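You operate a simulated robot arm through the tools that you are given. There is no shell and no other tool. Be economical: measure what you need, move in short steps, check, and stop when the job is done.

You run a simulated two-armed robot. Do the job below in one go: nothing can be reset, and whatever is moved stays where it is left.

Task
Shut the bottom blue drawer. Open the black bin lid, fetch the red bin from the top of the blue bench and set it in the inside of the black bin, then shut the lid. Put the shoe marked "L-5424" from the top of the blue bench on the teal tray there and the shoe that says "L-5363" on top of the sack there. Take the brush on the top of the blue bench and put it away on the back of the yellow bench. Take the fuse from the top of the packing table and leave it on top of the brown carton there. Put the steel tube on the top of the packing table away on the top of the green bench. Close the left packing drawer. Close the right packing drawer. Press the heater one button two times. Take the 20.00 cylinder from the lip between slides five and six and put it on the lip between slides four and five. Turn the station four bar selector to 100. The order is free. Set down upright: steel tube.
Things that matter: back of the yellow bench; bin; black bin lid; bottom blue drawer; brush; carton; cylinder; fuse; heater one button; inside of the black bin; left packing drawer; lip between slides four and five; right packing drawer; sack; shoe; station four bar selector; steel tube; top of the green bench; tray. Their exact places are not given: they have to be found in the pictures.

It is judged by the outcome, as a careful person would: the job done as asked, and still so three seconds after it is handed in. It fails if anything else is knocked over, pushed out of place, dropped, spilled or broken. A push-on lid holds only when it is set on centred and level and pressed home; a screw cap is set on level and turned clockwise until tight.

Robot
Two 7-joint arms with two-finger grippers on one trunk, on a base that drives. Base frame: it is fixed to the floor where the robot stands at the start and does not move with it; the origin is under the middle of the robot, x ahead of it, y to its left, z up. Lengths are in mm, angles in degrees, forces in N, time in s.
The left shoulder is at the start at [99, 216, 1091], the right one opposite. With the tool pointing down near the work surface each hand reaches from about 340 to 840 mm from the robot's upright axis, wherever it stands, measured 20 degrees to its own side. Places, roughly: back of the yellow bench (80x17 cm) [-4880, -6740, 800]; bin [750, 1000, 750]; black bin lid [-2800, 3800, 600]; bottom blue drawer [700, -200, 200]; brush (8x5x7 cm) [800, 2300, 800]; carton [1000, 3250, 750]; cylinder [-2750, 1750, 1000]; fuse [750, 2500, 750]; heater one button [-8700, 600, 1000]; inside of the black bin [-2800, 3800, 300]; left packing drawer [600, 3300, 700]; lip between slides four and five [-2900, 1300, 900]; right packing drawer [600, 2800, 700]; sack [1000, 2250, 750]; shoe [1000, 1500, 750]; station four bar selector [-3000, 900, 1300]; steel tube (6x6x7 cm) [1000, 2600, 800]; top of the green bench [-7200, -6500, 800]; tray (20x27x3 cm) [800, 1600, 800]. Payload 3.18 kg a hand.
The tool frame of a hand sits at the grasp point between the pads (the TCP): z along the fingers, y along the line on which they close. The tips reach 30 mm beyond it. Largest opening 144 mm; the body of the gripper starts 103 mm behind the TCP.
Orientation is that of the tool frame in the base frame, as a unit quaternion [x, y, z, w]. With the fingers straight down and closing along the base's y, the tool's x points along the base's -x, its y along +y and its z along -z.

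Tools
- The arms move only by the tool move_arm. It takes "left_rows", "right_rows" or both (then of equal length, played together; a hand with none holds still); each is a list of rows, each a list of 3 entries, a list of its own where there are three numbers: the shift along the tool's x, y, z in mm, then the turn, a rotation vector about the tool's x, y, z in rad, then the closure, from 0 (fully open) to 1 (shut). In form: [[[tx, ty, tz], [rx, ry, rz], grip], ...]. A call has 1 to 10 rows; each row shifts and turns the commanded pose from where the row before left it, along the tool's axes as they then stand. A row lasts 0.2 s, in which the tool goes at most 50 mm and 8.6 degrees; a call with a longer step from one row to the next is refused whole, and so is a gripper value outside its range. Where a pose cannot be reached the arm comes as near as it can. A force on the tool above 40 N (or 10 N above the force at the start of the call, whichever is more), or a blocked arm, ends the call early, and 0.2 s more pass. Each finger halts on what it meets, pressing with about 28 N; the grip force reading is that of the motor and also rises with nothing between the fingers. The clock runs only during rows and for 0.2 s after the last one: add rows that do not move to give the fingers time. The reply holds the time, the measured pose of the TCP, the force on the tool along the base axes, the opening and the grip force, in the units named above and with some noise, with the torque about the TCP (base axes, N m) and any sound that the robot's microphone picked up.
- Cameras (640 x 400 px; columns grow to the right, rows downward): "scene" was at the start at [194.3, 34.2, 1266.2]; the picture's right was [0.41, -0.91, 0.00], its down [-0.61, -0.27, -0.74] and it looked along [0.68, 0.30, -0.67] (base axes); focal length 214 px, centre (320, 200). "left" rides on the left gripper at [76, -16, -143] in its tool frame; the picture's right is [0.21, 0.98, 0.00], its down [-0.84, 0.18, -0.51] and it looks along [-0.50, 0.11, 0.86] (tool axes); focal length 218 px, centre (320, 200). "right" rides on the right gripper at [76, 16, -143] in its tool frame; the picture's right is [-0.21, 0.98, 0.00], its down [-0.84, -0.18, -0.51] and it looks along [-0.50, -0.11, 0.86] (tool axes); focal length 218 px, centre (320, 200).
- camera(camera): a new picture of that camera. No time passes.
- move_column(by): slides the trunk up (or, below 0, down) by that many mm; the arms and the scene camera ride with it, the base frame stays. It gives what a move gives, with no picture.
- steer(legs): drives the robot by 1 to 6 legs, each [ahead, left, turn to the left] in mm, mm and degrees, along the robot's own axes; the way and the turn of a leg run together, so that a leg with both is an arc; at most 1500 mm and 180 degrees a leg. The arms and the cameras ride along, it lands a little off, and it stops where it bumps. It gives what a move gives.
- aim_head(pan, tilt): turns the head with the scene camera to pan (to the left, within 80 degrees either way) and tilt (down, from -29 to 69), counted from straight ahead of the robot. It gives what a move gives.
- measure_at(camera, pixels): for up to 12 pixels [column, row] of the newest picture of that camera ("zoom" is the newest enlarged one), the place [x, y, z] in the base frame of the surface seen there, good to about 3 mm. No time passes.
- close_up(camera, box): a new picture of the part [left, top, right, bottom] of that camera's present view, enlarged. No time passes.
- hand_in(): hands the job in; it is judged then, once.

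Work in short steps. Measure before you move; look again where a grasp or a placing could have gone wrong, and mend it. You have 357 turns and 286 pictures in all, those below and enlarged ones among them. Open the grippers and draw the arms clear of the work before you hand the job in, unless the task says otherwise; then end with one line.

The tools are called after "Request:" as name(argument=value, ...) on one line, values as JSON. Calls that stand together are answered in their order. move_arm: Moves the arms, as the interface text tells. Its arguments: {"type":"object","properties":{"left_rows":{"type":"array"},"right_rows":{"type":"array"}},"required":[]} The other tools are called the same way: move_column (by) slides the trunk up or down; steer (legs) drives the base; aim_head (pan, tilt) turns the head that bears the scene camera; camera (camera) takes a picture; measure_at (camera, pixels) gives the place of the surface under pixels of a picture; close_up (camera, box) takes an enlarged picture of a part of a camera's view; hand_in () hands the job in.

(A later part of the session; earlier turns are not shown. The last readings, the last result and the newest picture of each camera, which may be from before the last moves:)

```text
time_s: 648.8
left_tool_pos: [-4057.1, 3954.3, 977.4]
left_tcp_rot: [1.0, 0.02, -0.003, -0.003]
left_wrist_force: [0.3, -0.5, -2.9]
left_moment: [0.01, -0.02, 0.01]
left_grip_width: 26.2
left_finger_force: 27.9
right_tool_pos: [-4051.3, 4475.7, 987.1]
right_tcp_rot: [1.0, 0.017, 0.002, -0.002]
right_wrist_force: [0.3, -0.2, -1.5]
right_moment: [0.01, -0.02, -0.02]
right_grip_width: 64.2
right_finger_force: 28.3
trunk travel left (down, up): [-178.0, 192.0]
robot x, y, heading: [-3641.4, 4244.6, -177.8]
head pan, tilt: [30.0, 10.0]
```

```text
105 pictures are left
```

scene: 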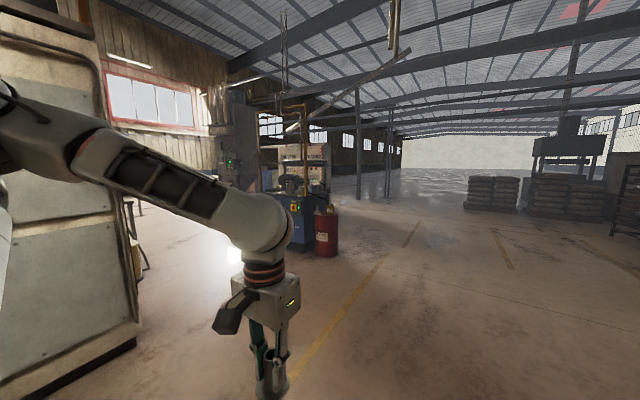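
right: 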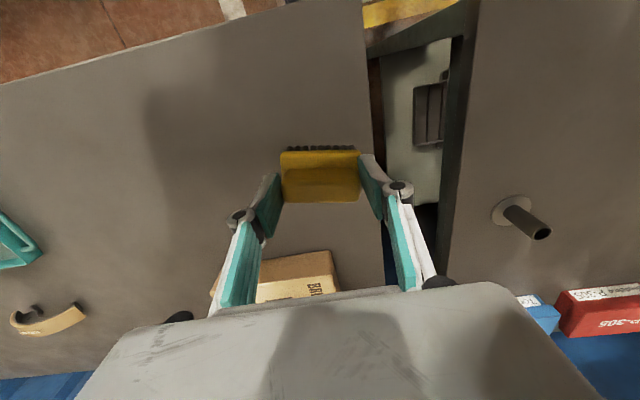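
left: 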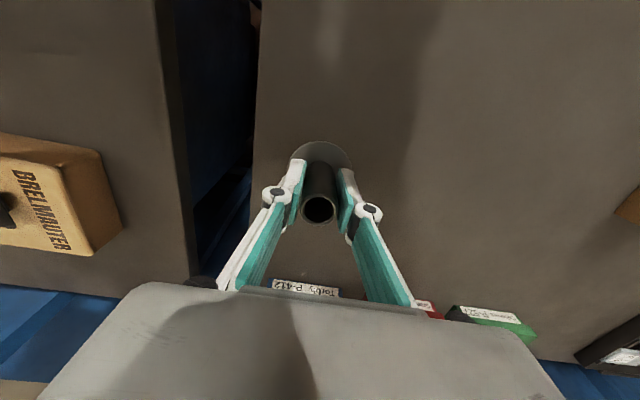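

Measure landmarks for a path toward -y.

Request:
measure_at(camera="scene", pixels=[[327, 250], [300, 240], [145, 265], [200, 245], [130, 335], [150, 95], [240, 170], [365, 185], [350, 280], [230, 260], [100, 100], [390, 190]])

Request:
close_up(camera="scene", box=[90, 60, 430, 270])

```text
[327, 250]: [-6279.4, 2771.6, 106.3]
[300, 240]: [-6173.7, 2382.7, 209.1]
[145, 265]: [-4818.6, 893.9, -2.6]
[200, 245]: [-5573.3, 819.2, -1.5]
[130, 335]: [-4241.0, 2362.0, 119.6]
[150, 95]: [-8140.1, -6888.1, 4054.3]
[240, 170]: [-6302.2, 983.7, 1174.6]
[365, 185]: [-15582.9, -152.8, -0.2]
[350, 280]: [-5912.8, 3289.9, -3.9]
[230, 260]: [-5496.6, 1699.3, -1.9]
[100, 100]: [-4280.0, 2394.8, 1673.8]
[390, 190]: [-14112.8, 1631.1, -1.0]
```

```text
1.88 times, centred on (260, 165) of scene
```

zoom: 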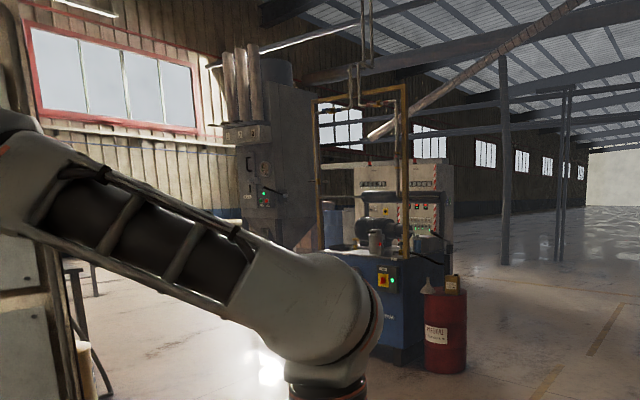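

Corridor at x≈-5150. Drive there and head -y.

Request:
steer(legs=[[1480, 0, 0], [0, 0, 87.8], [1450, 0, 0], [1300, 0, 0]])

Request:
aim_head(pan=0, tilt=12)

Request:
camera(camera="scene")

```text
time_s: 672.6
left_tool_pos: [-5031.5, 1066.3, 975.4]
left_tcp_rot: [0.731, 0.682, -0.003, 0.0]
left_wrist_force: [0.9, -0.4, -2.7]
left_moment: [0.0, -0.07, -0.02]
left_grip_width: 26.7
left_finger_force: 28.0
right_tool_pos: [-5550.4, 1130.5, 987.1]
right_tcp_rot: [0.733, 0.68, 0.0, -0.003]
right_wrist_force: [0.2, -0.6, -1.4]
right_moment: [0.01, -0.04, 0.0]
right_grip_width: 63.3
right_finger_force: 28.4
trunk travel left (down, up): [-178.0, 192.0]
robot x, y, heading: [-5279.2, 1510.8, -94.2]
head pan, tilt: [30.0, 10.0]
```

```text
time_s: 673.5
left_tool_pos: [-5031.8, 1066.6, 975.6]
left_tcp_rot: [0.731, 0.682, -0.004, 0.0]
left_wrist_force: [0.0, 0.4, -2.0]
left_moment: [0.0, 0.0, 0.0]
left_grip_width: 26.6
left_finger_force: 27.2
right_tool_pos: [-5551.4, 1130.3, 987.8]
right_tcp_rot: [0.733, 0.68, -0.001, -0.003]
right_wrist_force: [-0.1, 0.1, -0.7]
right_moment: [0.0, 0.04, 0.0]
right_grip_width: 63.3
right_finger_force: 27.9
trunk travel left (down, up): [-178.0, 192.0]
robot x, y, heading: [-5280.6, 1511.0, -94.0]
head pan, tilt: [0.0, 12.0]
```

```text
103 pictures are left
```

scene: 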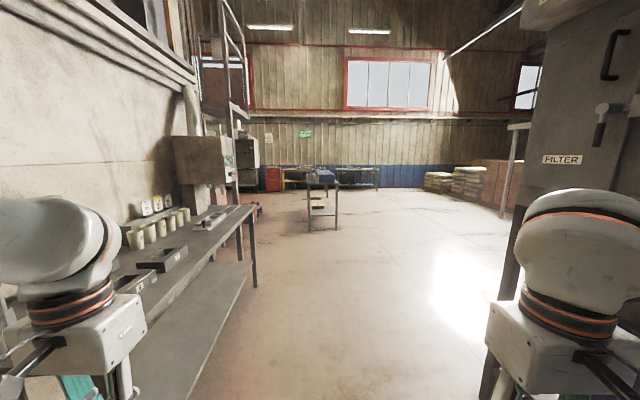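

Check the brush in the right hand and measure obstacles.

Request:
camera(camera="right")

Request:
measure_at(camera="scene", pixels=[[250, 210], [258, 285], [200, 265], [505, 215], [530, 200], [320, 180], [325, 225], [360, 172], [275, 180], [480, 380], [300, 190], [340, 190]])

```text
102 pictures are left
```

right: 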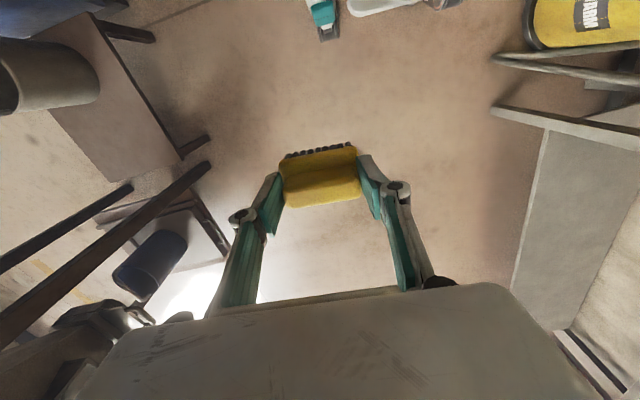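

```text
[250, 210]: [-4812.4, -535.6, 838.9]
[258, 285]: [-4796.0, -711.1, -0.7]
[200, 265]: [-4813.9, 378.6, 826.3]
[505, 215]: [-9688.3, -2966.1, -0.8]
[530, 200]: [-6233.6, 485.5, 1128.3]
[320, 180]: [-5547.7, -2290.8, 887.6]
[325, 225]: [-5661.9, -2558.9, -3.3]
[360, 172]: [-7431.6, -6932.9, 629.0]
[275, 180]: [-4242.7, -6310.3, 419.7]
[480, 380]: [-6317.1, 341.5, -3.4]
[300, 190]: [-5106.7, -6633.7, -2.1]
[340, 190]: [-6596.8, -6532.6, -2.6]
```

Drive on to y≈-200 at x≈-5500 and look again.

Request:
steer(legs=[[0, 0, 4], [0, -220, 0], [1450, 0, 0], [250, 0, 0]])

Request:
camera(camera="scene")

```text
time_s: 684.7
left_tool_pos: [-5227.8, -611.0, 976.6]
left_tcp_rot: [0.709, 0.705, -0.003, 0.0]
left_wrist_force: [0.6, -0.2, -2.3]
left_moment: [0.05, 0.03, 0.02]
left_grip_width: 26.6
left_finger_force: 27.7
right_tool_pos: [-5750.3, -582.0, 986.5]
right_tcp_rot: [0.711, 0.703, 0.0, -0.003]
right_wrist_force: [0.1, -0.3, -0.9]
right_moment: [0.05, -0.01, 0.0]
right_grip_width: 63.2
right_finger_force: 27.7
trunk travel left (down, up): [-178.0, 192.0]
robot x, y, heading: [-5502.9, -184.1, -90.7]
head pan, tilt: [0.0, 12.0]
```

```text
101 pictures are left
```

scene: 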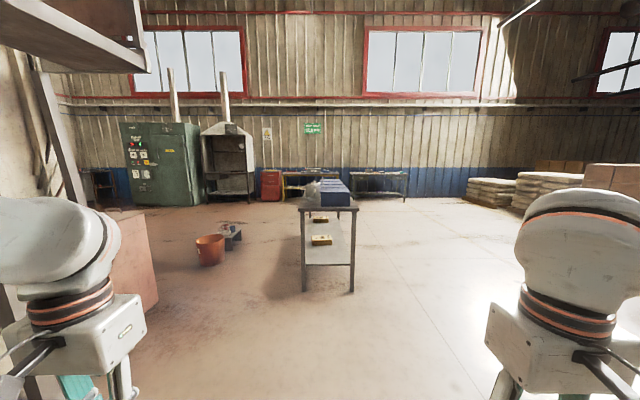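

Zoom on the far benches.

Request:
close_up(camera="scene", box=[180, 130, 440, 300])

Request:
measure_at(camera="zoom", pixels=[[295, 190], [420, 190], [300, 390], [430, 390], [260, 115], [380, 105], [425, 110], [555, 110], [250, 165], [560, 160], [80, 270]])

```text
2.35 times, centred on (310, 215) of scene
```

zoom: 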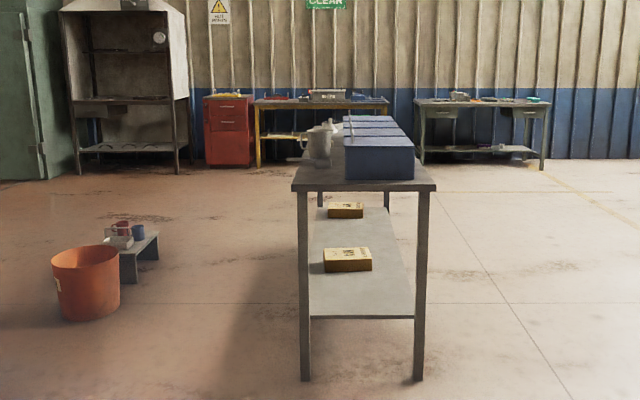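

```text
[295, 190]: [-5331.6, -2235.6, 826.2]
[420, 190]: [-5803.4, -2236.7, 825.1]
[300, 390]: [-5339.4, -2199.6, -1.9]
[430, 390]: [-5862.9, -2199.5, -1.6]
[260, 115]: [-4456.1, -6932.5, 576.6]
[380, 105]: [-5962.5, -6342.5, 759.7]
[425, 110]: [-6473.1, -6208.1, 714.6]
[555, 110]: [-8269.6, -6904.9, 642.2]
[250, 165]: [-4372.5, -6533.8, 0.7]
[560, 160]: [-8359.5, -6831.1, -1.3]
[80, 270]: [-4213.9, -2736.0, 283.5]
```

Go right of the cart at x≈-6600, down to y≈-4800.

Request:
steer(legs=[[900, 0, 0.7], [0, -1100, 0], [1450, 0, 0], [1450, 0, 0], [700, 0, 0]])

Request:
aim_head(pan=30, tilt=20)

Request:
camera(camera="scene")

```text
time_s: 716.1
left_tool_pos: [-6231.3, -5137.1, 976.6]
left_tcp_rot: [0.701, 0.713, -0.003, -0.001]
left_wrist_force: [0.2, 0.1, -2.2]
left_moment: [0.02, -0.02, 0.02]
left_grip_width: 26.6
left_finger_force: 28.1
right_tool_pos: [-6754.0, -5117.5, 987.6]
right_tcp_rot: [0.703, 0.711, -0.001, -0.003]
right_wrist_force: [-0.1, 0.5, -1.5]
right_moment: [0.04, 0.04, -0.03]
right_grip_width: 63.0
right_finger_force: 27.8
trunk travel left (down, up): [-178.0, 192.0]
robot x, y, heading: [-6515.3, -4713.4, -89.1]
head pan, tilt: [0.0, 12.0]
```

```text
time_s: 717.1
left_tool_pos: [-6231.3, -5136.1, 975.7]
left_tcp_rot: [0.701, 0.713, -0.003, 0.0]
left_wrist_force: [0.3, -0.4, -3.8]
left_moment: [0.0, 0.01, -0.02]
left_grip_width: 26.6
left_finger_force: 28.3
right_tool_pos: [-6755.1, -5118.6, 986.8]
right_tcp_rot: [0.703, 0.711, 0.0, -0.003]
right_wrist_force: [-0.1, -0.4, -2.2]
right_moment: [0.03, -0.03, -0.03]
right_grip_width: 63.3
right_finger_force: 27.7
trunk travel left (down, up): [-178.0, 192.0]
robot x, y, heading: [-6516.5, -4717.8, -88.9]
head pan, tilt: [30.0, 20.0]
```

```text
99 pictures are left
```

scene: 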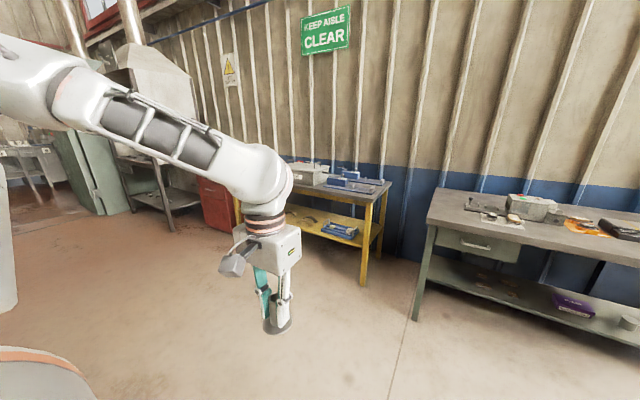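

Go in front of the yellow bench: strafe left 1600, ahead 600.

Request:
steer(legs=[[0, 1450, -1], [500, 150, 0]])

Request:
aim_head(pan=0, tilt=30)

Request:
camera(camera="scene")

```text
time_s: 732.8
left_tool_pos: [-4621.6, -5629.5, 977.3]
left_tcp_rot: [0.707, 0.707, -0.003, -0.001]
left_wrist_force: [0.3, 0.4, -3.0]
left_moment: [0.01, 0.0, 0.0]
left_grip_width: 26.4
left_finger_force: 27.9
right_tool_pos: [-5143.7, -5602.1, 987.3]
right_tcp_rot: [0.709, 0.705, 0.0, -0.004]
right_wrist_force: [0.2, 0.7, -1.0]
right_moment: [0.01, -0.04, 0.03]
right_grip_width: 63.3
right_finger_force: 28.0
trunk travel left (down, up): [-178.0, 192.0]
robot x, y, heading: [-4898.3, -5204.1, -89.9]
head pan, tilt: [30.0, 20.0]
```

```text
time_s: 733.7
left_tool_pos: [-4621.3, -5628.5, 975.4]
left_tcp_rot: [0.707, 0.707, -0.004, 0.001]
left_wrist_force: [0.2, -0.2, -3.3]
left_moment: [-0.02, -0.02, -0.03]
left_grip_width: 26.7
left_finger_force: 27.7
right_tool_pos: [-5144.0, -5601.8, 986.8]
right_tcp_rot: [0.709, 0.705, -0.001, -0.003]
right_wrist_force: [-0.4, 0.3, -1.5]
right_moment: [0.03, 0.01, 0.02]
right_grip_width: 63.2
right_finger_force: 27.6
trunk travel left (down, up): [-178.0, 192.0]
robot x, y, heading: [-4903.5, -5205.4, -89.9]
head pan, tilt: [0.0, 30.0]
```

```text
98 pictures are left
```

scene: 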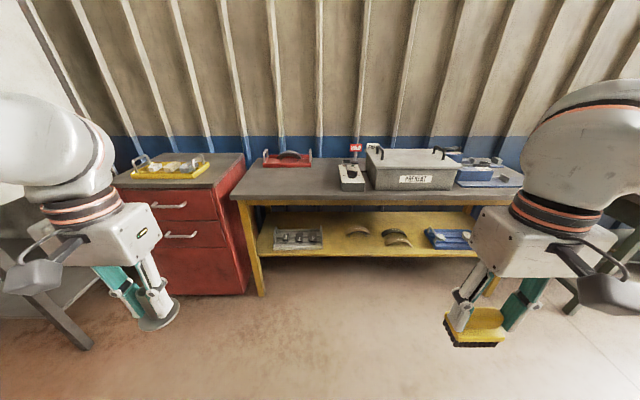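

Measure the yellow bench items.

Request:
measure_at(camera="scene", pixels=[[235, 195], [262, 165], [312, 165], [290, 167], [325, 165], [340, 165], [370, 160], [240, 170], [320, 180], [300, 185], [395, 190], [250, 168]])

Request:
close_up(camera="scene", box=[220, 130, 540, 220])

```text
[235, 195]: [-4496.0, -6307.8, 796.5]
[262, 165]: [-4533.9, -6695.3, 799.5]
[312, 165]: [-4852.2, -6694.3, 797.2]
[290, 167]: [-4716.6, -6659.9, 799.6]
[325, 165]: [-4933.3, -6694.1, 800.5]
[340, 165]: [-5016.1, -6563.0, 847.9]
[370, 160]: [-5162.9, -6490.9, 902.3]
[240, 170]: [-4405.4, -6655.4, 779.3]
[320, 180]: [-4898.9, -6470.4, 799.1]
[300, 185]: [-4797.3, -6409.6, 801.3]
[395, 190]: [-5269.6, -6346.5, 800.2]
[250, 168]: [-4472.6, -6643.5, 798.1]
```

```text
2.00 times, centred on (380, 175) of scene
```

zoom: 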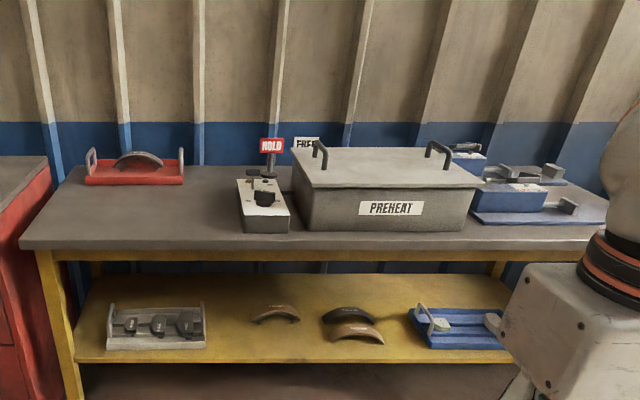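

Free spot at back between red tray and gauge: (-4915,-6740). Raise trunk 100, drive close with the base turned left 30° to bring the right shoulder forward.

Request:
measure_at(camera="zoom", pixels=[[272, 140], [268, 170], [262, 200], [180, 175], [140, 155], [240, 185], [90, 155]])

Request:
move_column(by=100)

Request:
steer(legs=[[690, -70, 0], [0, 0, 30]])

Request:
camera(camera="scene")

```text
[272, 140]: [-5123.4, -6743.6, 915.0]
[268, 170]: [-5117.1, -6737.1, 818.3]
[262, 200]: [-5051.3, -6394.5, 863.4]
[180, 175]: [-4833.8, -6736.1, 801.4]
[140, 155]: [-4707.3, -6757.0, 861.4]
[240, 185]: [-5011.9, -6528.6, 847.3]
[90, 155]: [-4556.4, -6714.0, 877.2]
```

```text
time_s: 735.0
left_tool_pos: [-4622.5, -5628.8, 1075.7]
left_tcp_rot: [0.706, 0.708, -0.003, -0.001]
left_wrist_force: [-0.7, 0.6, -1.7]
left_moment: [0.01, 0.01, -0.02]
left_grip_width: 26.5
left_finger_force: 28.4
right_tool_pos: [-5144.5, -5601.6, 1087.2]
right_tcp_rot: [0.709, 0.705, 0.0, -0.004]
right_wrist_force: [-0.6, -0.4, -1.0]
right_moment: [0.06, -0.01, 0.02]
right_grip_width: 63.3
right_finger_force: 28.0
trunk travel left (down, up): [-278.0, 92.0]
robot x, y, heading: [-4901.2, -5206.8, -89.9]
head pan, tilt: [0.0, 30.0]
```

```text
time_s: 740.3
left_tool_pos: [-4516.2, -6130.3, 1076.0]
left_tcp_rot: [0.501, 0.865, -0.004, 0.002]
left_wrist_force: [-0.1, 0.0, -2.9]
left_moment: [0.0, 0.02, -0.01]
left_grip_width: 26.7
left_finger_force: 28.2
right_tool_pos: [-4982.3, -6368.2, 1086.6]
right_tcp_rot: [0.503, 0.864, -0.001, -0.003]
right_wrist_force: [0.0, -0.3, -0.9]
right_moment: [0.03, -0.01, -0.01]
right_grip_width: 62.9
right_finger_force: 28.0
trunk travel left (down, up): [-278.0, 92.0]
robot x, y, heading: [-4970.5, -5901.9, -60.0]
head pan, tilt: [0.0, 30.0]
```

```text
96 pictures are left
```

scene: 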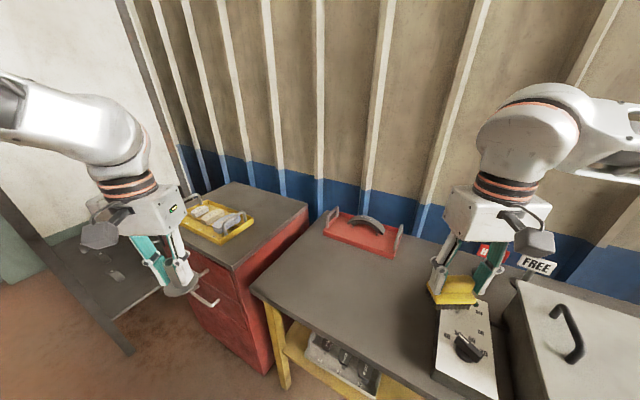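

Nudge closer and extend the right hand to (-4950,-6740).

Request:
steer(legs=[[58, -33, 0]])

Request:
move_arm(right_rows=[[[-40, -17, 0], [0, 0, 0], 1], [[-40, -17, 0], [0, 0, 0], 1], [[-40, -17, 10], [0, 0, 0], 1], [[-40, -17, 20], [0, 0, 0], 1], [[-40, -17, 20], [0, 0, 0], 1], [[-40, -17, 20], [0, 0, 0], 1], [[-37, -17, 20], [0, 0, 0], 1]])

Request:
camera(camera="right")

Request:
camera(camera="scene")

```text
time_s: 741.3
left_tool_pos: [-4515.1, -6197.5, 1076.5]
left_tcp_rot: [0.501, 0.865, -0.003, 0.0]
left_wrist_force: [0.3, -0.2, -2.7]
left_moment: [0.08, 0.0, 0.02]
left_grip_width: 26.7
left_finger_force: 27.8
right_tool_pos: [-4980.7, -6436.6, 1086.2]
right_tcp_rot: [0.504, 0.864, -0.001, -0.003]
right_wrist_force: [-0.4, -0.6, -1.3]
right_moment: [0.09, 0.03, 0.0]
right_grip_width: 63.2
right_finger_force: 27.8
trunk travel left (down, up): [-278.0, 92.0]
robot x, y, heading: [-4965.2, -5966.3, -60.1]
head pan, tilt: [0.0, 30.0]
```

```text
time_s: 742.9
left_tool_pos: [-4514.0, -6198.2, 1076.1]
left_tcp_rot: [0.501, 0.865, -0.003, 0.001]
left_wrist_force: [0.2, -0.2, -2.2]
left_moment: [0.02, 0.03, 0.03]
left_grip_width: 26.9
left_finger_force: 27.9
right_tool_pos: [-4958.9, -6651.1, 1037.7]
right_tcp_rot: [0.504, 0.864, -0.001, -0.002]
right_wrist_force: [0.9, 1.0, -0.7]
right_moment: [-0.02, 0.04, 0.0]
right_grip_width: 63.3
right_finger_force: 27.9
right hand out of reach, approached as far as the arm can: row 6, 7
trunk travel left (down, up): [-278.0, 92.0]
robot x, y, heading: [-4968.5, -5968.5, -59.8]
head pan, tilt: [0.0, 30.0]
```

```text
95 pictures are left
```

right: 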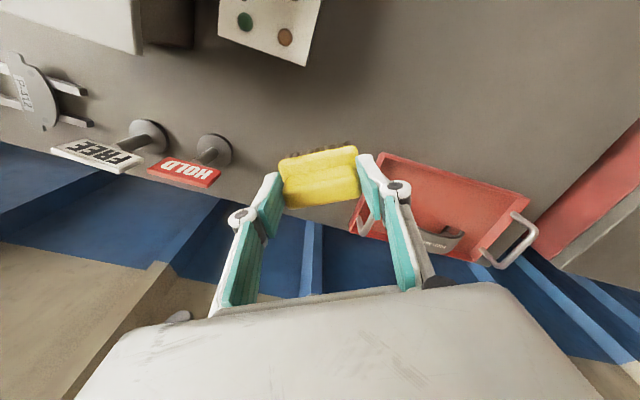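

```text
94 pictures are left
```

scene: 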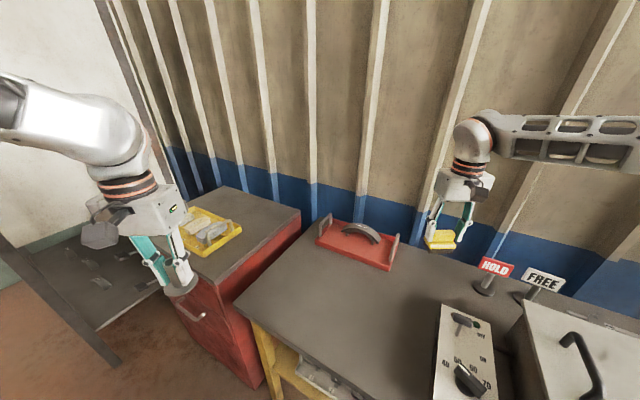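

Measure the bench's back edge and free spot.

Request:
measure_at(camera="right", pixels=[[240, 190], [250, 170], [290, 135], [355, 215], [370, 225], [150, 180], [330, 110], [520, 215], [265, 200]])

```text
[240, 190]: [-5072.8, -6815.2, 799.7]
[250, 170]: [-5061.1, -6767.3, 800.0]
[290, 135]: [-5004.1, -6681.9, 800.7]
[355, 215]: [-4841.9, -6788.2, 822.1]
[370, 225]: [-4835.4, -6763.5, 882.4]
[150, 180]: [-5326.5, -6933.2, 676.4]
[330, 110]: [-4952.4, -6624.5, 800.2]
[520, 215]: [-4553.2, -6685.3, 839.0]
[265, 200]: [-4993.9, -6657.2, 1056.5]
```

Descend 100 then extend the remaining ~75 mm.

Request:
move_arm(right_rows=[[[0, 0, 40], [0, 0, 0], 1], [[0, 0, 40], [0, 0, 0], 1], [[-25, -14, 20], [0, 0, 0], 1], [[-25, -14, 0], [0, 0, 0], 1], [[-25, -14, 0], [0, 0, 0], 1], [[0, 0, 0], [0, 0, 0], 1]])

Request:
camera(camera="right")

```text
time_s: 744.3
left_tool_pos: [-4515.9, -6197.9, 1076.8]
left_tcp_rot: [0.5, 0.866, -0.003, 0.002]
left_wrist_force: [-1.0, 0.8, -2.5]
left_moment: [0.0, 0.0, 0.02]
left_grip_width: 26.5
left_finger_force: 28.0
right_tool_pos: [-4960.2, -6689.5, 935.1]
right_tcp_rot: [0.504, 0.864, -0.001, -0.002]
right_wrist_force: [0.0, 0.9, -1.3]
right_moment: [0.01, 0.01, 0.0]
right_grip_width: 63.4
right_finger_force: 27.9
right hand out of reach, approached as far as the arm can: row 4, 5
trunk travel left (down, up): [-278.0, 92.0]
robot x, y, heading: [-4967.2, -5967.4, -60.1]
head pan, tilt: [0.0, 30.0]
```

```text
93 pictures are left
```

right: 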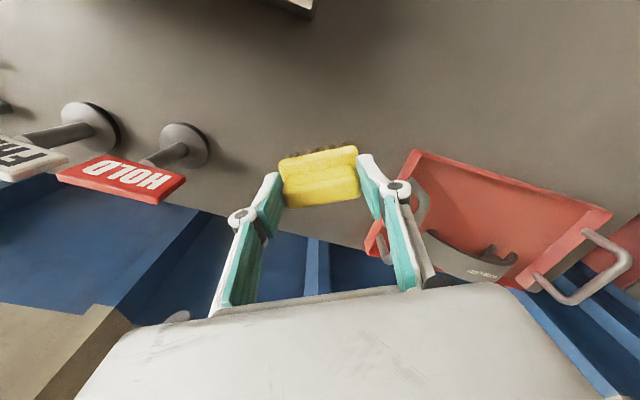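

Reach improves with a lower trunk: raise the hand 70, lower trunk 100, then extend.

Request:
move_arm(right_rows=[[[20, 10, -35], [0, 0, 0], 1], [[0, 0, -35], [0, 0, 0], 1]])

Request:
move_column(by=-100)

Request:
move_arm(right_rows=[[[-25, -14, 0], [0, 0, 0], 1], [[-25, -14, 0], [0, 0, 0], 1], [[-20, -12, 0], [0, 0, 0], 1], [[0, 0, 0], [0, 0, 0], 1]])

```text
time_s: 744.9
left_tool_pos: [-4513.9, -6196.3, 1077.5]
left_tcp_rot: [0.5, 0.866, -0.003, 0.001]
left_wrist_force: [0.0, -0.4, -3.0]
left_moment: [-0.04, 0.07, 0.0]
left_grip_width: 26.3
left_finger_force: 28.2
right_tool_pos: [-4963.0, -6666.0, 1006.8]
right_tcp_rot: [0.504, 0.864, -0.003, -0.003]
right_wrist_force: [0.7, 0.0, -2.3]
right_moment: [0.02, 0.04, 0.02]
right_grip_width: 63.1
right_finger_force: 28.5
trunk travel left (down, up): [-278.0, 92.0]
robot x, y, heading: [-4969.3, -5969.5, -60.1]
head pan, tilt: [0.0, 30.0]
```

```text
time_s: 746.3
left_tool_pos: [-4515.4, -6196.2, 977.8]
left_tcp_rot: [0.501, 0.866, -0.004, 0.002]
left_wrist_force: [-0.7, -0.4, -0.9]
left_moment: [-0.03, -0.01, -0.02]
left_grip_width: 26.6
left_finger_force: 28.4
right_tool_pos: [-4961.5, -6666.9, 907.2]
right_tcp_rot: [0.503, 0.864, -0.002, -0.001]
right_wrist_force: [0.4, 0.0, -1.3]
right_moment: [0.01, -0.04, -0.05]
right_grip_width: 63.5
right_finger_force: 28.1
trunk travel left (down, up): [-178.0, 192.0]
robot x, y, heading: [-4963.9, -5966.2, -59.9]
head pan, tilt: [0.0, 30.0]
```

```text
time_s: 747.3
left_tool_pos: [-4514.9, -6196.8, 976.6]
left_tcp_rot: [0.5, 0.866, -0.003, 0.001]
left_wrist_force: [-0.3, -0.1, -2.0]
left_moment: [0.06, 0.03, 0.01]
left_grip_width: 26.6
left_finger_force: 27.7
right_tool_pos: [-4961.6, -6696.5, 906.1]
right_tcp_rot: [0.504, 0.864, -0.002, -0.003]
right_wrist_force: [-0.2, 0.5, -1.1]
right_moment: [0.02, 0.03, -0.03]
right_grip_width: 63.6
right_finger_force: 28.2
right hand out of reach, approached as far as the arm can: row 2, 3
trunk travel left (down, up): [-178.0, 192.0]
robot x, y, heading: [-4966.4, -5970.3, -59.9]
head pan, tilt: [0.0, 30.0]
```

Nudge the base 40 mm closer (it stops if it touches).

Request:
steer(legs=[[35, -20, 0]])

Request:
camera(camera="right")

```text
time_s: 748.1
left_tool_pos: [-4514.6, -6207.4, 976.7]
left_tcp_rot: [0.502, 0.865, -0.003, 0.0]
left_wrist_force: [0.1, 0.7, -1.9]
left_moment: [0.0, 0.02, 0.01]
left_grip_width: 26.6
left_finger_force: 28.0
right_tool_pos: [-4959.6, -6703.8, 906.5]
right_tcp_rot: [0.505, 0.863, -0.001, -0.002]
right_wrist_force: [-0.6, 0.4, -1.2]
right_moment: [0.01, 0.0, -0.02]
right_grip_width: 63.3
right_finger_force: 28.1
trunk travel left (down, up): [-178.0, 192.0]
robot x, y, heading: [-4965.4, -5974.7, -59.8]
head pan, tilt: [0.0, 30.0]
stopped in leg 1: the robot was blocked; the commanded pose is now the measured one
```

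```text
92 pictures are left
```

right: 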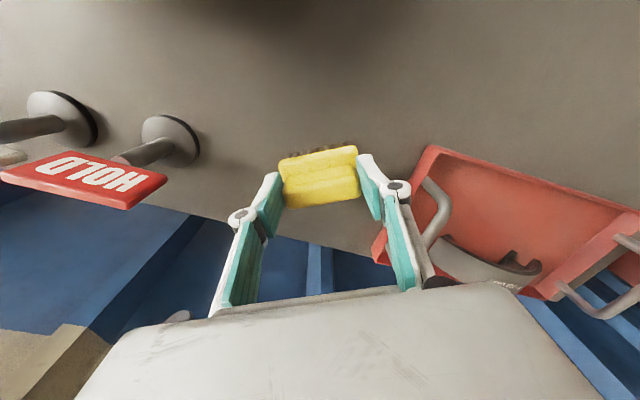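

Rotate the wrist 30° to align the brush with the bench, and extend a bit if possible.

Request:
move_arm(right_rows=[[[0, 0, 0], [0, 0, 0.13], 1], [[0, 0, 0], [0, 0, 0.13], 1], [[0, 0, 0], [0, 0, 0.13], 1], [[0, 0, 0], [0, 0, 0.13], 1], [[-20, 0, 10], [0, 0, 0], 1], [[0, 0, 0], [0, 0, 0], 1]])

Request:
camera(camera="right")

```text
time_s: 749.5
left_tool_pos: [-4514.4, -6205.0, 977.2]
left_tcp_rot: [0.501, 0.865, -0.004, 0.001]
left_wrist_force: [0.0, 0.0, -2.3]
left_moment: [0.04, 0.0, 0.01]
left_grip_width: 26.3
left_finger_force: 27.7
right_tool_pos: [-4961.6, -6724.5, 896.9]
right_tcp_rot: [0.709, 0.705, -0.002, 0.0]
right_wrist_force: [0.6, 0.3, -0.7]
right_moment: [-0.04, -0.01, 0.0]
right_grip_width: 63.3
right_finger_force: 28.2
trunk travel left (down, up): [-178.0, 192.0]
robot x, y, heading: [-4966.6, -5978.1, -60.3]
head pan, tilt: [0.0, 30.0]
```

```text
91 pictures are left
```

right: 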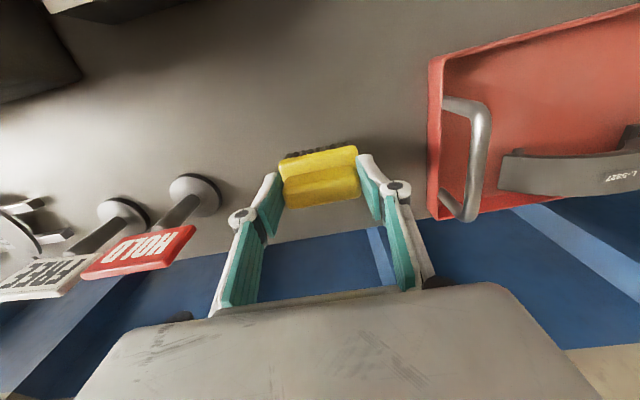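

Now at y≈-6725. Lower gently.

Request:
move_arm(right_rows=[[[-8, 0, 12], [0, 0, 0], 1], [[0, 0, 6], [0, 0, 0], 1], [[0, 0, 3], [0, 0, 0], 1], [[0, 0, 3], [0, 0, 0], 1], [[0, 0, 0], [0, 0, 0], 1]])

```text
time_s: 750.7
left_tool_pos: [-4515.7, -6205.9, 977.3]
left_tcp_rot: [0.502, 0.865, -0.004, 0.001]
left_wrist_force: [-0.2, 0.5, -2.7]
left_moment: [-0.02, -0.01, -0.01]
left_grip_width: 26.2
left_finger_force: 28.4
right_tool_pos: [-4961.6, -6732.2, 872.9]
right_tcp_rot: [0.709, 0.705, -0.002, -0.001]
right_wrist_force: [0.3, 0.8, -1.9]
right_moment: [0.0, 0.03, 0.01]
right_grip_width: 63.3
right_finger_force: 28.2
trunk travel left (down, up): [-178.0, 192.0]
robot x, y, heading: [-4966.3, -5972.3, -60.2]
head pan, tilt: [0.0, 30.0]
```

Request:
move_arm(right_rows=[[[0, 0, 2], [0, 0, 0], 1], [[0, 0, 2], [0, 0, 0], 1], [[0, 0, 2], [0, 0, 0], 1], [[0, 0, 0], [0, 0, 0], 1]])

```text
time_s: 751.7
left_tool_pos: [-4515.6, -6205.1, 976.7]
left_tcp_rot: [0.502, 0.865, -0.004, 0.003]
left_wrist_force: [-1.6, -0.5, -2.7]
left_moment: [0.04, -0.02, 0.02]
left_grip_width: 26.7
left_finger_force: 28.5
right_tool_pos: [-4960.6, -6732.3, 870.7]
right_tcp_rot: [0.71, 0.704, -0.002, 0.0]
right_wrist_force: [-4.3, 0.2, 15.0]
right_moment: [0.25, 0.11, 0.02]
right_grip_width: 63.3
right_finger_force: 27.6
trunk travel left (down, up): [-178.0, 192.0]
robot x, y, heading: [-4968.1, -5976.5, -59.9]
head pan, tilt: [0.0, 30.0]
```

Contact. Release, lift, and check.

Request:
move_arm(right_rows=[[[0, 0, -1], [0, 0, 0], 0.5], [[0, 0, 0], [0, 0, 0], 0.35], [[0, 0, 0], [0, 0, 0], 0.35], [[0, 0, -35], [0, 0, 0], 0.35], [[0, 0, -40], [0, 0, 0], 0.35], [[20, 0, -40], [0, 0, 0], 0.35], [[40, 0, 0], [0, 0, 0], 0.5], [[40, 0, 0], [0, 0, 0], 1]])

Request:
camera(camera="scene")

```text
time_s: 753.5
left_tool_pos: [-4515.7, -6204.8, 978.6]
left_tcp_rot: [0.502, 0.865, -0.004, 0.001]
left_wrist_force: [-0.9, -0.1, -2.0]
left_moment: [-0.01, 0.01, -0.02]
left_grip_width: 26.5
left_finger_force: 28.1
right_tool_pos: [-4960.5, -6633.3, 982.6]
right_tcp_rot: [0.709, 0.705, -0.003, 0.0]
right_wrist_force: [-0.2, 0.7, 1.3]
right_moment: [-0.01, -0.01, -0.01]
right_grip_width: 0.0
right_finger_force: 27.9
trunk travel left (down, up): [-178.0, 192.0]
robot x, y, heading: [-4967.7, -5972.2, -60.1]
head pan, tilt: [0.0, 30.0]
```

```text
90 pictures are left
```

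scene: 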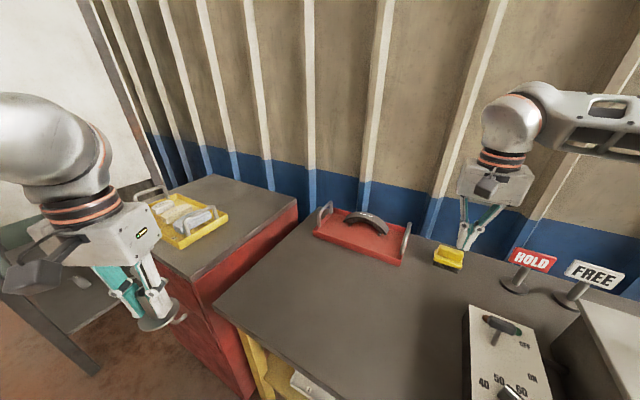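

Brush placed. Retract, back away, and move in front of the green bench.

Request:
move_arm(right_rows=[[[45, 0, 0], [0, 0, 0], 1], [[45, 0, 0], [0, 0, 0], 1], [[45, 0, 0], [0, 0, -0.13], 1], [[45, 0, 0], [0, 0, -0.13], 1], [[30, 0, 0], [0, 0, -0.13], 1], [[0, 0, 0], [0, 0, -0.13], 1]])

Request:
steer(legs=[[-500, 0, 0], [0, 0, -30], [0, -1400, 0], [0, -350, 0]])

Request:
aim_head(pan=0, tilt=35)

Request:
camera(camera="scene")

```text
time_s: 754.9
left_tool_pos: [-4513.9, -6204.9, 977.1]
left_tcp_rot: [0.501, 0.865, -0.004, 0.002]
left_wrist_force: [-0.3, 0.7, -3.0]
left_moment: [0.0, 0.06, 0.0]
left_grip_width: 26.5
left_finger_force: 28.1
right_tool_pos: [-4972.6, -6422.6, 980.7]
right_tcp_rot: [0.503, 0.864, -0.002, -0.001]
right_wrist_force: [0.2, 0.8, -0.7]
right_moment: [0.03, -0.02, 0.01]
right_grip_width: 0.0
right_finger_force: 28.2
trunk travel left (down, up): [-178.0, 192.0]
robot x, y, heading: [-4965.8, -5977.2, -59.9]
head pan, tilt: [0.0, 30.0]
```

```text
time_s: 774.6
left_tool_pos: [-6689.0, -5972.6, 975.9]
left_tcp_rot: [0.704, 0.71, -0.004, 0.0]
left_wrist_force: [-0.8, 0.5, -4.0]
left_moment: [0.03, -0.01, -0.01]
left_grip_width: 26.7
left_finger_force: 27.7
right_tool_pos: [-7193.8, -5938.0, 980.0]
right_tcp_rot: [0.706, 0.708, -0.002, -0.002]
right_wrist_force: [0.1, 0.5, 0.5]
right_moment: [-0.02, 0.01, 0.0]
right_grip_width: 0.2
right_finger_force: 27.8
trunk travel left (down, up): [-178.0, 192.0]
robot x, y, heading: [-6970.3, -5550.4, -89.5]
head pan, tilt: [0.0, 30.0]
```

```text
time_s: 775.3
left_tool_pos: [-6687.5, -5973.5, 976.0]
left_tcp_rot: [0.704, 0.71, -0.003, 0.0]
left_wrist_force: [-0.2, -0.8, -2.9]
left_moment: [0.03, -0.01, -0.01]
left_grip_width: 26.7
left_finger_force: 28.0
right_tool_pos: [-7192.6, -5937.0, 980.3]
right_tcp_rot: [0.706, 0.708, -0.002, -0.002]
right_wrist_force: [-0.8, 0.4, -0.1]
right_moment: [-0.01, 0.0, 0.05]
right_grip_width: 0.2
right_finger_force: 27.7
trunk travel left (down, up): [-178.0, 192.0]
robot x, y, heading: [-6967.8, -5545.9, -89.6]
head pan, tilt: [0.0, 35.0]
```

```text
89 pictures are left
```

scene: 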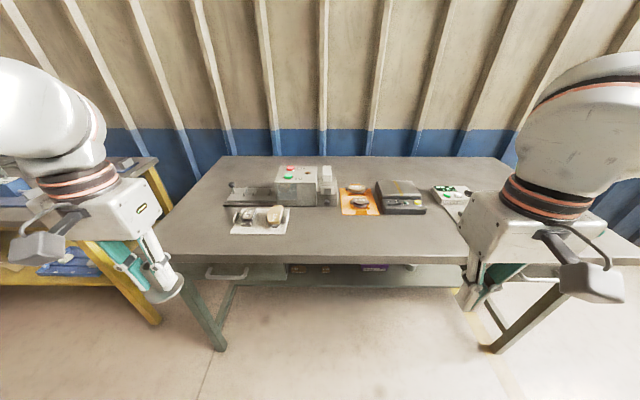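

Measure free areas on the green bench.

Request:
measure_at(camera="scene", pixels=[[205, 225], [165, 250], [340, 240], [205, 190], [230, 210], [370, 225], [400, 250], [290, 225], [190, 255]])

```text
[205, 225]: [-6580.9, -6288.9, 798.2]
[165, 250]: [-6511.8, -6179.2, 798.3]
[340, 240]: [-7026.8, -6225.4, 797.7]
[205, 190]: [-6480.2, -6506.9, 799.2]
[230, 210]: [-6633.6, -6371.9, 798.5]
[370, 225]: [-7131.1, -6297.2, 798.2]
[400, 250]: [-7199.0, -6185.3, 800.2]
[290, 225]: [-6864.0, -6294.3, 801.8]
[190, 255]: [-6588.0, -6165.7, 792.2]
```

Place the tube at a clear spot (-6990,-6280). Drive there.

Request:
steer(legs=[[180, -220, 0]])

Request:
move_arm(left_rows=[[[-35, -20, 0], [0, 0, 0], 1], [[-35, -20, 0], [0, 0, 0], 1], [[-35, -20, 10], [0, 0, 0], 1], [[0, 0, 20], [0, 0, 0], 1]])

Request:
camera(camera="left")

Request:
camera(camera="scene")

```text
time_s: 777.8
left_tool_pos: [-6912.3, -6153.8, 977.4]
left_tcp_rot: [0.706, 0.708, -0.004, -0.001]
left_wrist_force: [1.1, 0.2, -2.1]
left_moment: [0.0, 0.02, 0.0]
left_grip_width: 26.6
left_finger_force: 28.1
right_tool_pos: [-7416.9, -6118.0, 979.4]
right_tcp_rot: [0.708, 0.706, -0.002, -0.001]
right_wrist_force: [0.1, 0.0, 0.3]
right_moment: [0.01, -0.01, -0.03]
right_grip_width: 0.2
right_finger_force: 28.2
trunk travel left (down, up): [-178.0, 192.0]
robot x, y, heading: [-7192.2, -5728.8, -89.8]
head pan, tilt: [0.0, 35.0]
```

```text
time_s: 778.8
left_tool_pos: [-6972.7, -6258.2, 949.6]
left_tcp_rot: [0.706, 0.708, -0.004, 0.0]
left_wrist_force: [-0.5, -0.2, -2.5]
left_moment: [-0.02, -0.01, -0.03]
left_grip_width: 26.5
left_finger_force: 27.9
right_tool_pos: [-7416.0, -6116.3, 981.1]
right_tcp_rot: [0.708, 0.706, -0.001, -0.002]
right_wrist_force: [0.8, 0.1, -0.7]
right_moment: [0.02, 0.01, -0.02]
right_grip_width: 0.0
right_finger_force: 28.1
trunk travel left (down, up): [-178.0, 192.0]
robot x, y, heading: [-7189.1, -5734.6, -89.9]
head pan, tilt: [0.0, 35.0]
```

```text
88 pictures are left
```

left: 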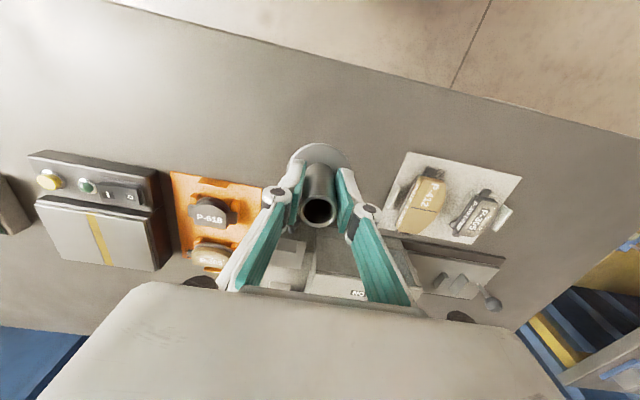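

```text
87 pictures are left
```

scene: 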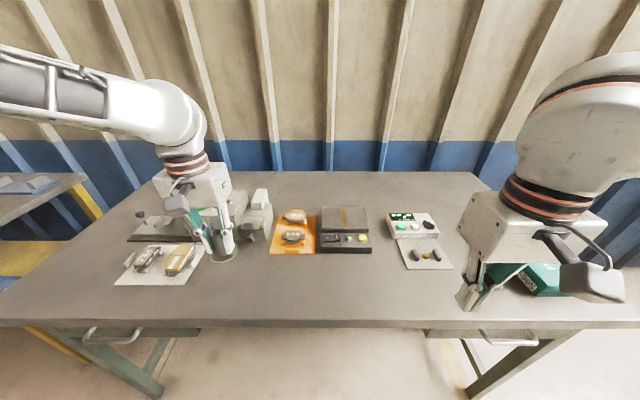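

Shift slightly to (-6992,-6240) for clearance and lower.

Request:
move_arm(left_rows=[[[18, -19, 0], [0, 0, 0], 1], [[0, 0, 40], [0, 0, 0], 1], [[0, 0, 40], [0, 0, 0], 1], [[0, 0, 18], [0, 0, 0], 1], [[0, 0, 0], [0, 0, 0], 1]])

Request:
move_arm(left_rows=[[[0, 0, 3], [0, 0, 0], 1], [[0, 0, 2], [0, 0, 0], 1], [[0, 0, 2], [0, 0, 0], 1], [[0, 0, 0], [0, 0, 0], 1]])

```text
time_s: 780.0
left_tool_pos: [-6990.4, -6242.5, 848.4]
left_tcp_rot: [0.706, 0.708, -0.004, 0.0]
left_wrist_force: [-0.2, 0.0, -1.5]
left_moment: [0.02, 0.03, -0.01]
left_grip_width: 26.4
left_finger_force: 28.0
right_tool_pos: [-7415.4, -6118.3, 980.8]
right_tcp_rot: [0.708, 0.706, -0.002, -0.002]
right_wrist_force: [-0.1, -0.8, 0.6]
right_moment: [0.0, 0.02, 0.01]
right_grip_width: 0.4
right_finger_force: 28.1
trunk travel left (down, up): [-178.0, 192.0]
robot x, y, heading: [-7188.3, -5732.6, -89.6]
head pan, tilt: [0.0, 35.0]
```

```text
time_s: 781.0
left_tool_pos: [-6991.3, -6243.4, 844.0]
left_tcp_rot: [0.706, 0.708, -0.005, 0.001]
left_wrist_force: [3.2, 0.6, 10.9]
left_moment: [0.32, -0.24, -0.04]
left_grip_width: 26.5
left_finger_force: 27.7
right_tool_pos: [-7416.9, -6117.2, 981.3]
right_tcp_rot: [0.708, 0.706, -0.002, -0.001]
right_wrist_force: [0.4, -0.3, -0.1]
right_moment: [0.02, 0.0, 0.02]
right_grip_width: 0.0
right_finger_force: 28.5
trunk travel left (down, up): [-178.0, 192.0]
robot x, y, heading: [-7190.1, -5734.3, -89.7]
head pan, tilt: [0.0, 35.0]
```

Contact (11 N). Release gently and lift straight up.

Request:
move_arm(left_rows=[[[0, 0, -0.5], [0, 0, 0], 0.9], [[0, 0, 0], [0, 0, 0], 0.65], [[0, 0, 0], [0, 0, 0], 0.6], [[0, 0, -30], [0, 0, 0], 0.6], [[0, 0, -40], [0, 0, 0], 0.6], [[0, 0, -40], [0, 0, 0], 0.6], [[30, 20, 0], [0, 0, 0], 0.8], [[40, 20, 0], [0, 0, 0], 1]])

Request:
camera(camera="scene")

```text
time_s: 782.8
left_tool_pos: [-6949.7, -6170.5, 954.5]
left_tcp_rot: [0.706, 0.708, -0.003, 0.0]
left_wrist_force: [-0.2, 1.5, -0.6]
left_moment: [-0.05, 0.01, -0.04]
left_grip_width: 0.0
left_finger_force: 27.7
right_tool_pos: [-7416.2, -6116.5, 980.7]
right_tcp_rot: [0.708, 0.707, -0.002, -0.001]
right_wrist_force: [0.3, 1.0, 0.4]
right_moment: [-0.05, -0.05, -0.04]
right_grip_width: 0.0
right_finger_force: 28.1
trunk travel left (down, up): [-178.0, 192.0]
robot x, y, heading: [-7192.7, -5727.8, -89.7]
head pan, tilt: [0.0, 35.0]
```

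```text
86 pictures are left
```

scene: 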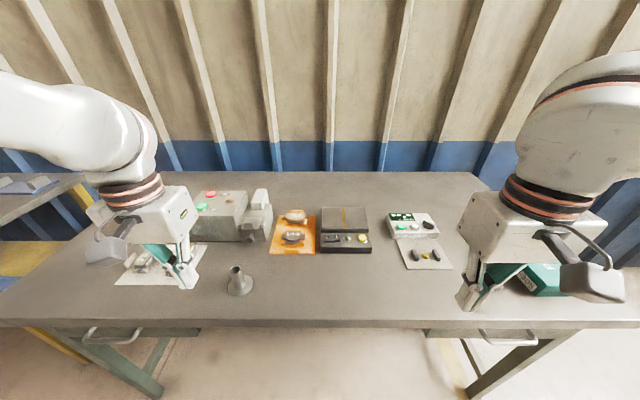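

Tube stands upright. Back off, turn toward +y and look for heater one.

Request:
steer(legs=[[-500, 0, 0], [0, 0, 179.7], [1400, 0, 0], [1000, 0, 0]])

Request:
aim_head(pan=20, tilt=10)

Request:
camera(camera="scene")

```text
time_s: 804.5
left_tool_pos: [-7580.3, -2426.1, 953.2]
left_tcp_rot: [0.725, -0.689, 0.001, -0.004]
left_wrist_force: [0.4, -0.4, 0.2]
left_moment: [-0.04, -0.02, 0.0]
left_grip_width: 0.0
left_finger_force: 27.3
right_tool_pos: [-7110.3, -2455.9, 980.0]
right_tcp_rot: [0.723, -0.691, 0.002, -0.002]
right_wrist_force: [-0.9, -0.7, -0.3]
right_moment: [-0.02, 0.0, -0.01]
right_grip_width: 0.0
right_finger_force: 28.2
trunk travel left (down, up): [-178.0, 192.0]
robot x, y, heading: [-7317.0, -2853.5, 93.2]
head pan, tilt: [0.0, 35.0]
```

```text
time_s: 805.4
left_tool_pos: [-7579.9, -2426.2, 954.0]
left_tcp_rot: [0.725, -0.688, 0.0, -0.004]
left_wrist_force: [-0.6, 0.5, 0.3]
left_moment: [-0.01, -0.01, -0.01]
left_grip_width: 0.0
left_finger_force: 28.2
right_tool_pos: [-7110.3, -2456.1, 980.7]
right_tcp_rot: [0.723, -0.691, 0.001, -0.001]
right_wrist_force: [-0.4, -0.4, 0.0]
right_moment: [0.02, 0.02, -0.01]
right_grip_width: 0.0
right_finger_force: 27.8
trunk travel left (down, up): [-178.0, 192.0]
robot x, y, heading: [-7312.5, -2852.4, 93.0]
head pan, tilt: [20.0, 10.0]
```

```text
85 pictures are left
```

scene: 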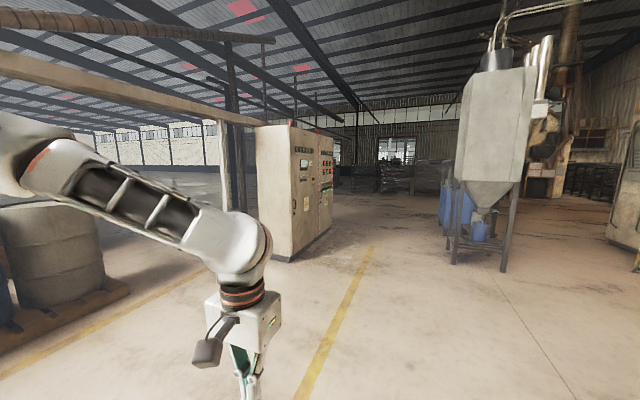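

A control cabinet at (300,190). Measure and zoom.

Request:
measure_at(camera="scene", pixels=[[289, 255], [300, 180], [328, 170], [330, 230], [265, 200], [322, 160], [305, 165]])

Request:
close_up(camera="scene", box=[240, 110, 360, 270])

```text
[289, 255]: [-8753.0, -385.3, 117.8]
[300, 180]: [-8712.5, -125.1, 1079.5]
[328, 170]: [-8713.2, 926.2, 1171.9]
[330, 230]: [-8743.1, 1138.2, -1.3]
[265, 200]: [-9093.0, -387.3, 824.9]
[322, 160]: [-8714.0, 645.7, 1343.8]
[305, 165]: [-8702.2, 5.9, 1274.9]
```

```text
2.50 times, centred on (300, 190) of scene
```

zoom: 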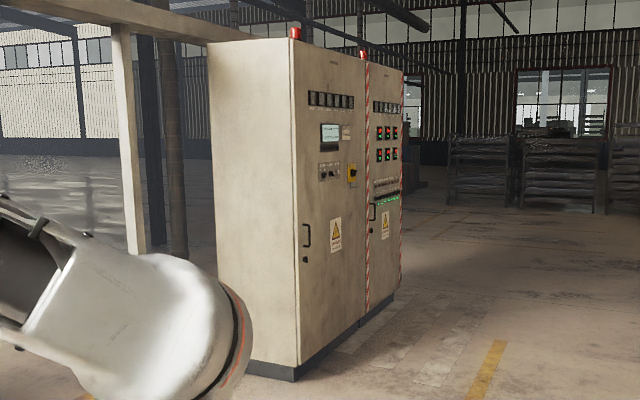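

Drive to about (-7850,650) and face the cabinet.

Request:
steer(legs=[[0, 0, -3], [0, 480, 0], [1450, 0, 0], [1450, 0, 0], [600, 0, 0], [0, 0, 90]])

Request:
aim_head(pan=0, tilt=8)

Request:
camera(camera="scene")

```text
time_s: 831.0
left_tool_pos: [-8118.8, 417.9, 953.5]
left_tcp_rot: [1.0, -0.012, -0.002, -0.003]
left_wrist_force: [0.7, -0.7, -0.1]
left_moment: [0.01, -0.01, -0.03]
left_grip_width: 0.0
left_finger_force: 27.9
right_tool_pos: [-8050.0, 882.3, 980.2]
right_tcp_rot: [1.0, -0.016, -0.001, -0.003]
right_wrist_force: [0.2, -0.6, -0.3]
right_moment: [0.04, -0.03, 0.0]
right_grip_width: 0.2
right_finger_force: 27.9
trunk travel left (down, up): [-178.0, 192.0]
robot x, y, heading: [-7674.3, 648.3, 178.3]
head pan, tilt: [20.0, 10.0]
```

```text
time_s: 831.8
left_tool_pos: [-8118.8, 417.6, 953.5]
left_tcp_rot: [1.0, -0.013, -0.003, -0.002]
left_wrist_force: [-0.1, 0.1, 0.6]
left_moment: [-0.02, 0.01, 0.01]
left_grip_width: 0.0
left_finger_force: 28.2
right_tool_pos: [-8050.8, 882.6, 980.1]
right_tcp_rot: [1.0, -0.017, 0.0, -0.002]
right_wrist_force: [-0.4, -0.4, -0.2]
right_moment: [0.03, -0.02, 0.01]
right_grip_width: 0.2
right_finger_force: 28.1
trunk travel left (down, up): [-178.0, 192.0]
robot x, y, heading: [-7672.2, 647.2, 178.6]
head pan, tilt: [0.0, 8.0]
```

```text
83 pictures are left
```

scene: 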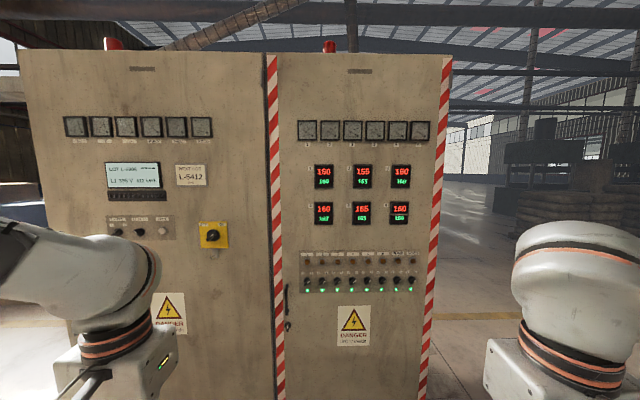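

Zoom on the button row.

Request:
close_up(camera="scene", box=[290, 245, 430, 300])

Request:
measure_at(camera="zoom", pixels=[[77, 160], [140, 160], [210, 160], [77, 190], [77, 80], [77, 120], [560, 160]])

```text
4.57 times, centred on (360, 272) of scene
```

zoom: 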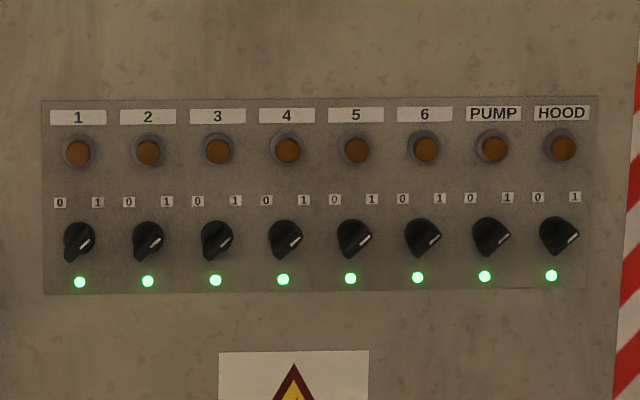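

```text
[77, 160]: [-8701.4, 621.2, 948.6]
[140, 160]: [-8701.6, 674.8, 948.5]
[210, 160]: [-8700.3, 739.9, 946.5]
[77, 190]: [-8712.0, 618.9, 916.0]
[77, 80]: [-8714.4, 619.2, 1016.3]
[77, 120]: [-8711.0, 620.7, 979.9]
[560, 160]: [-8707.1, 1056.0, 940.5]
```

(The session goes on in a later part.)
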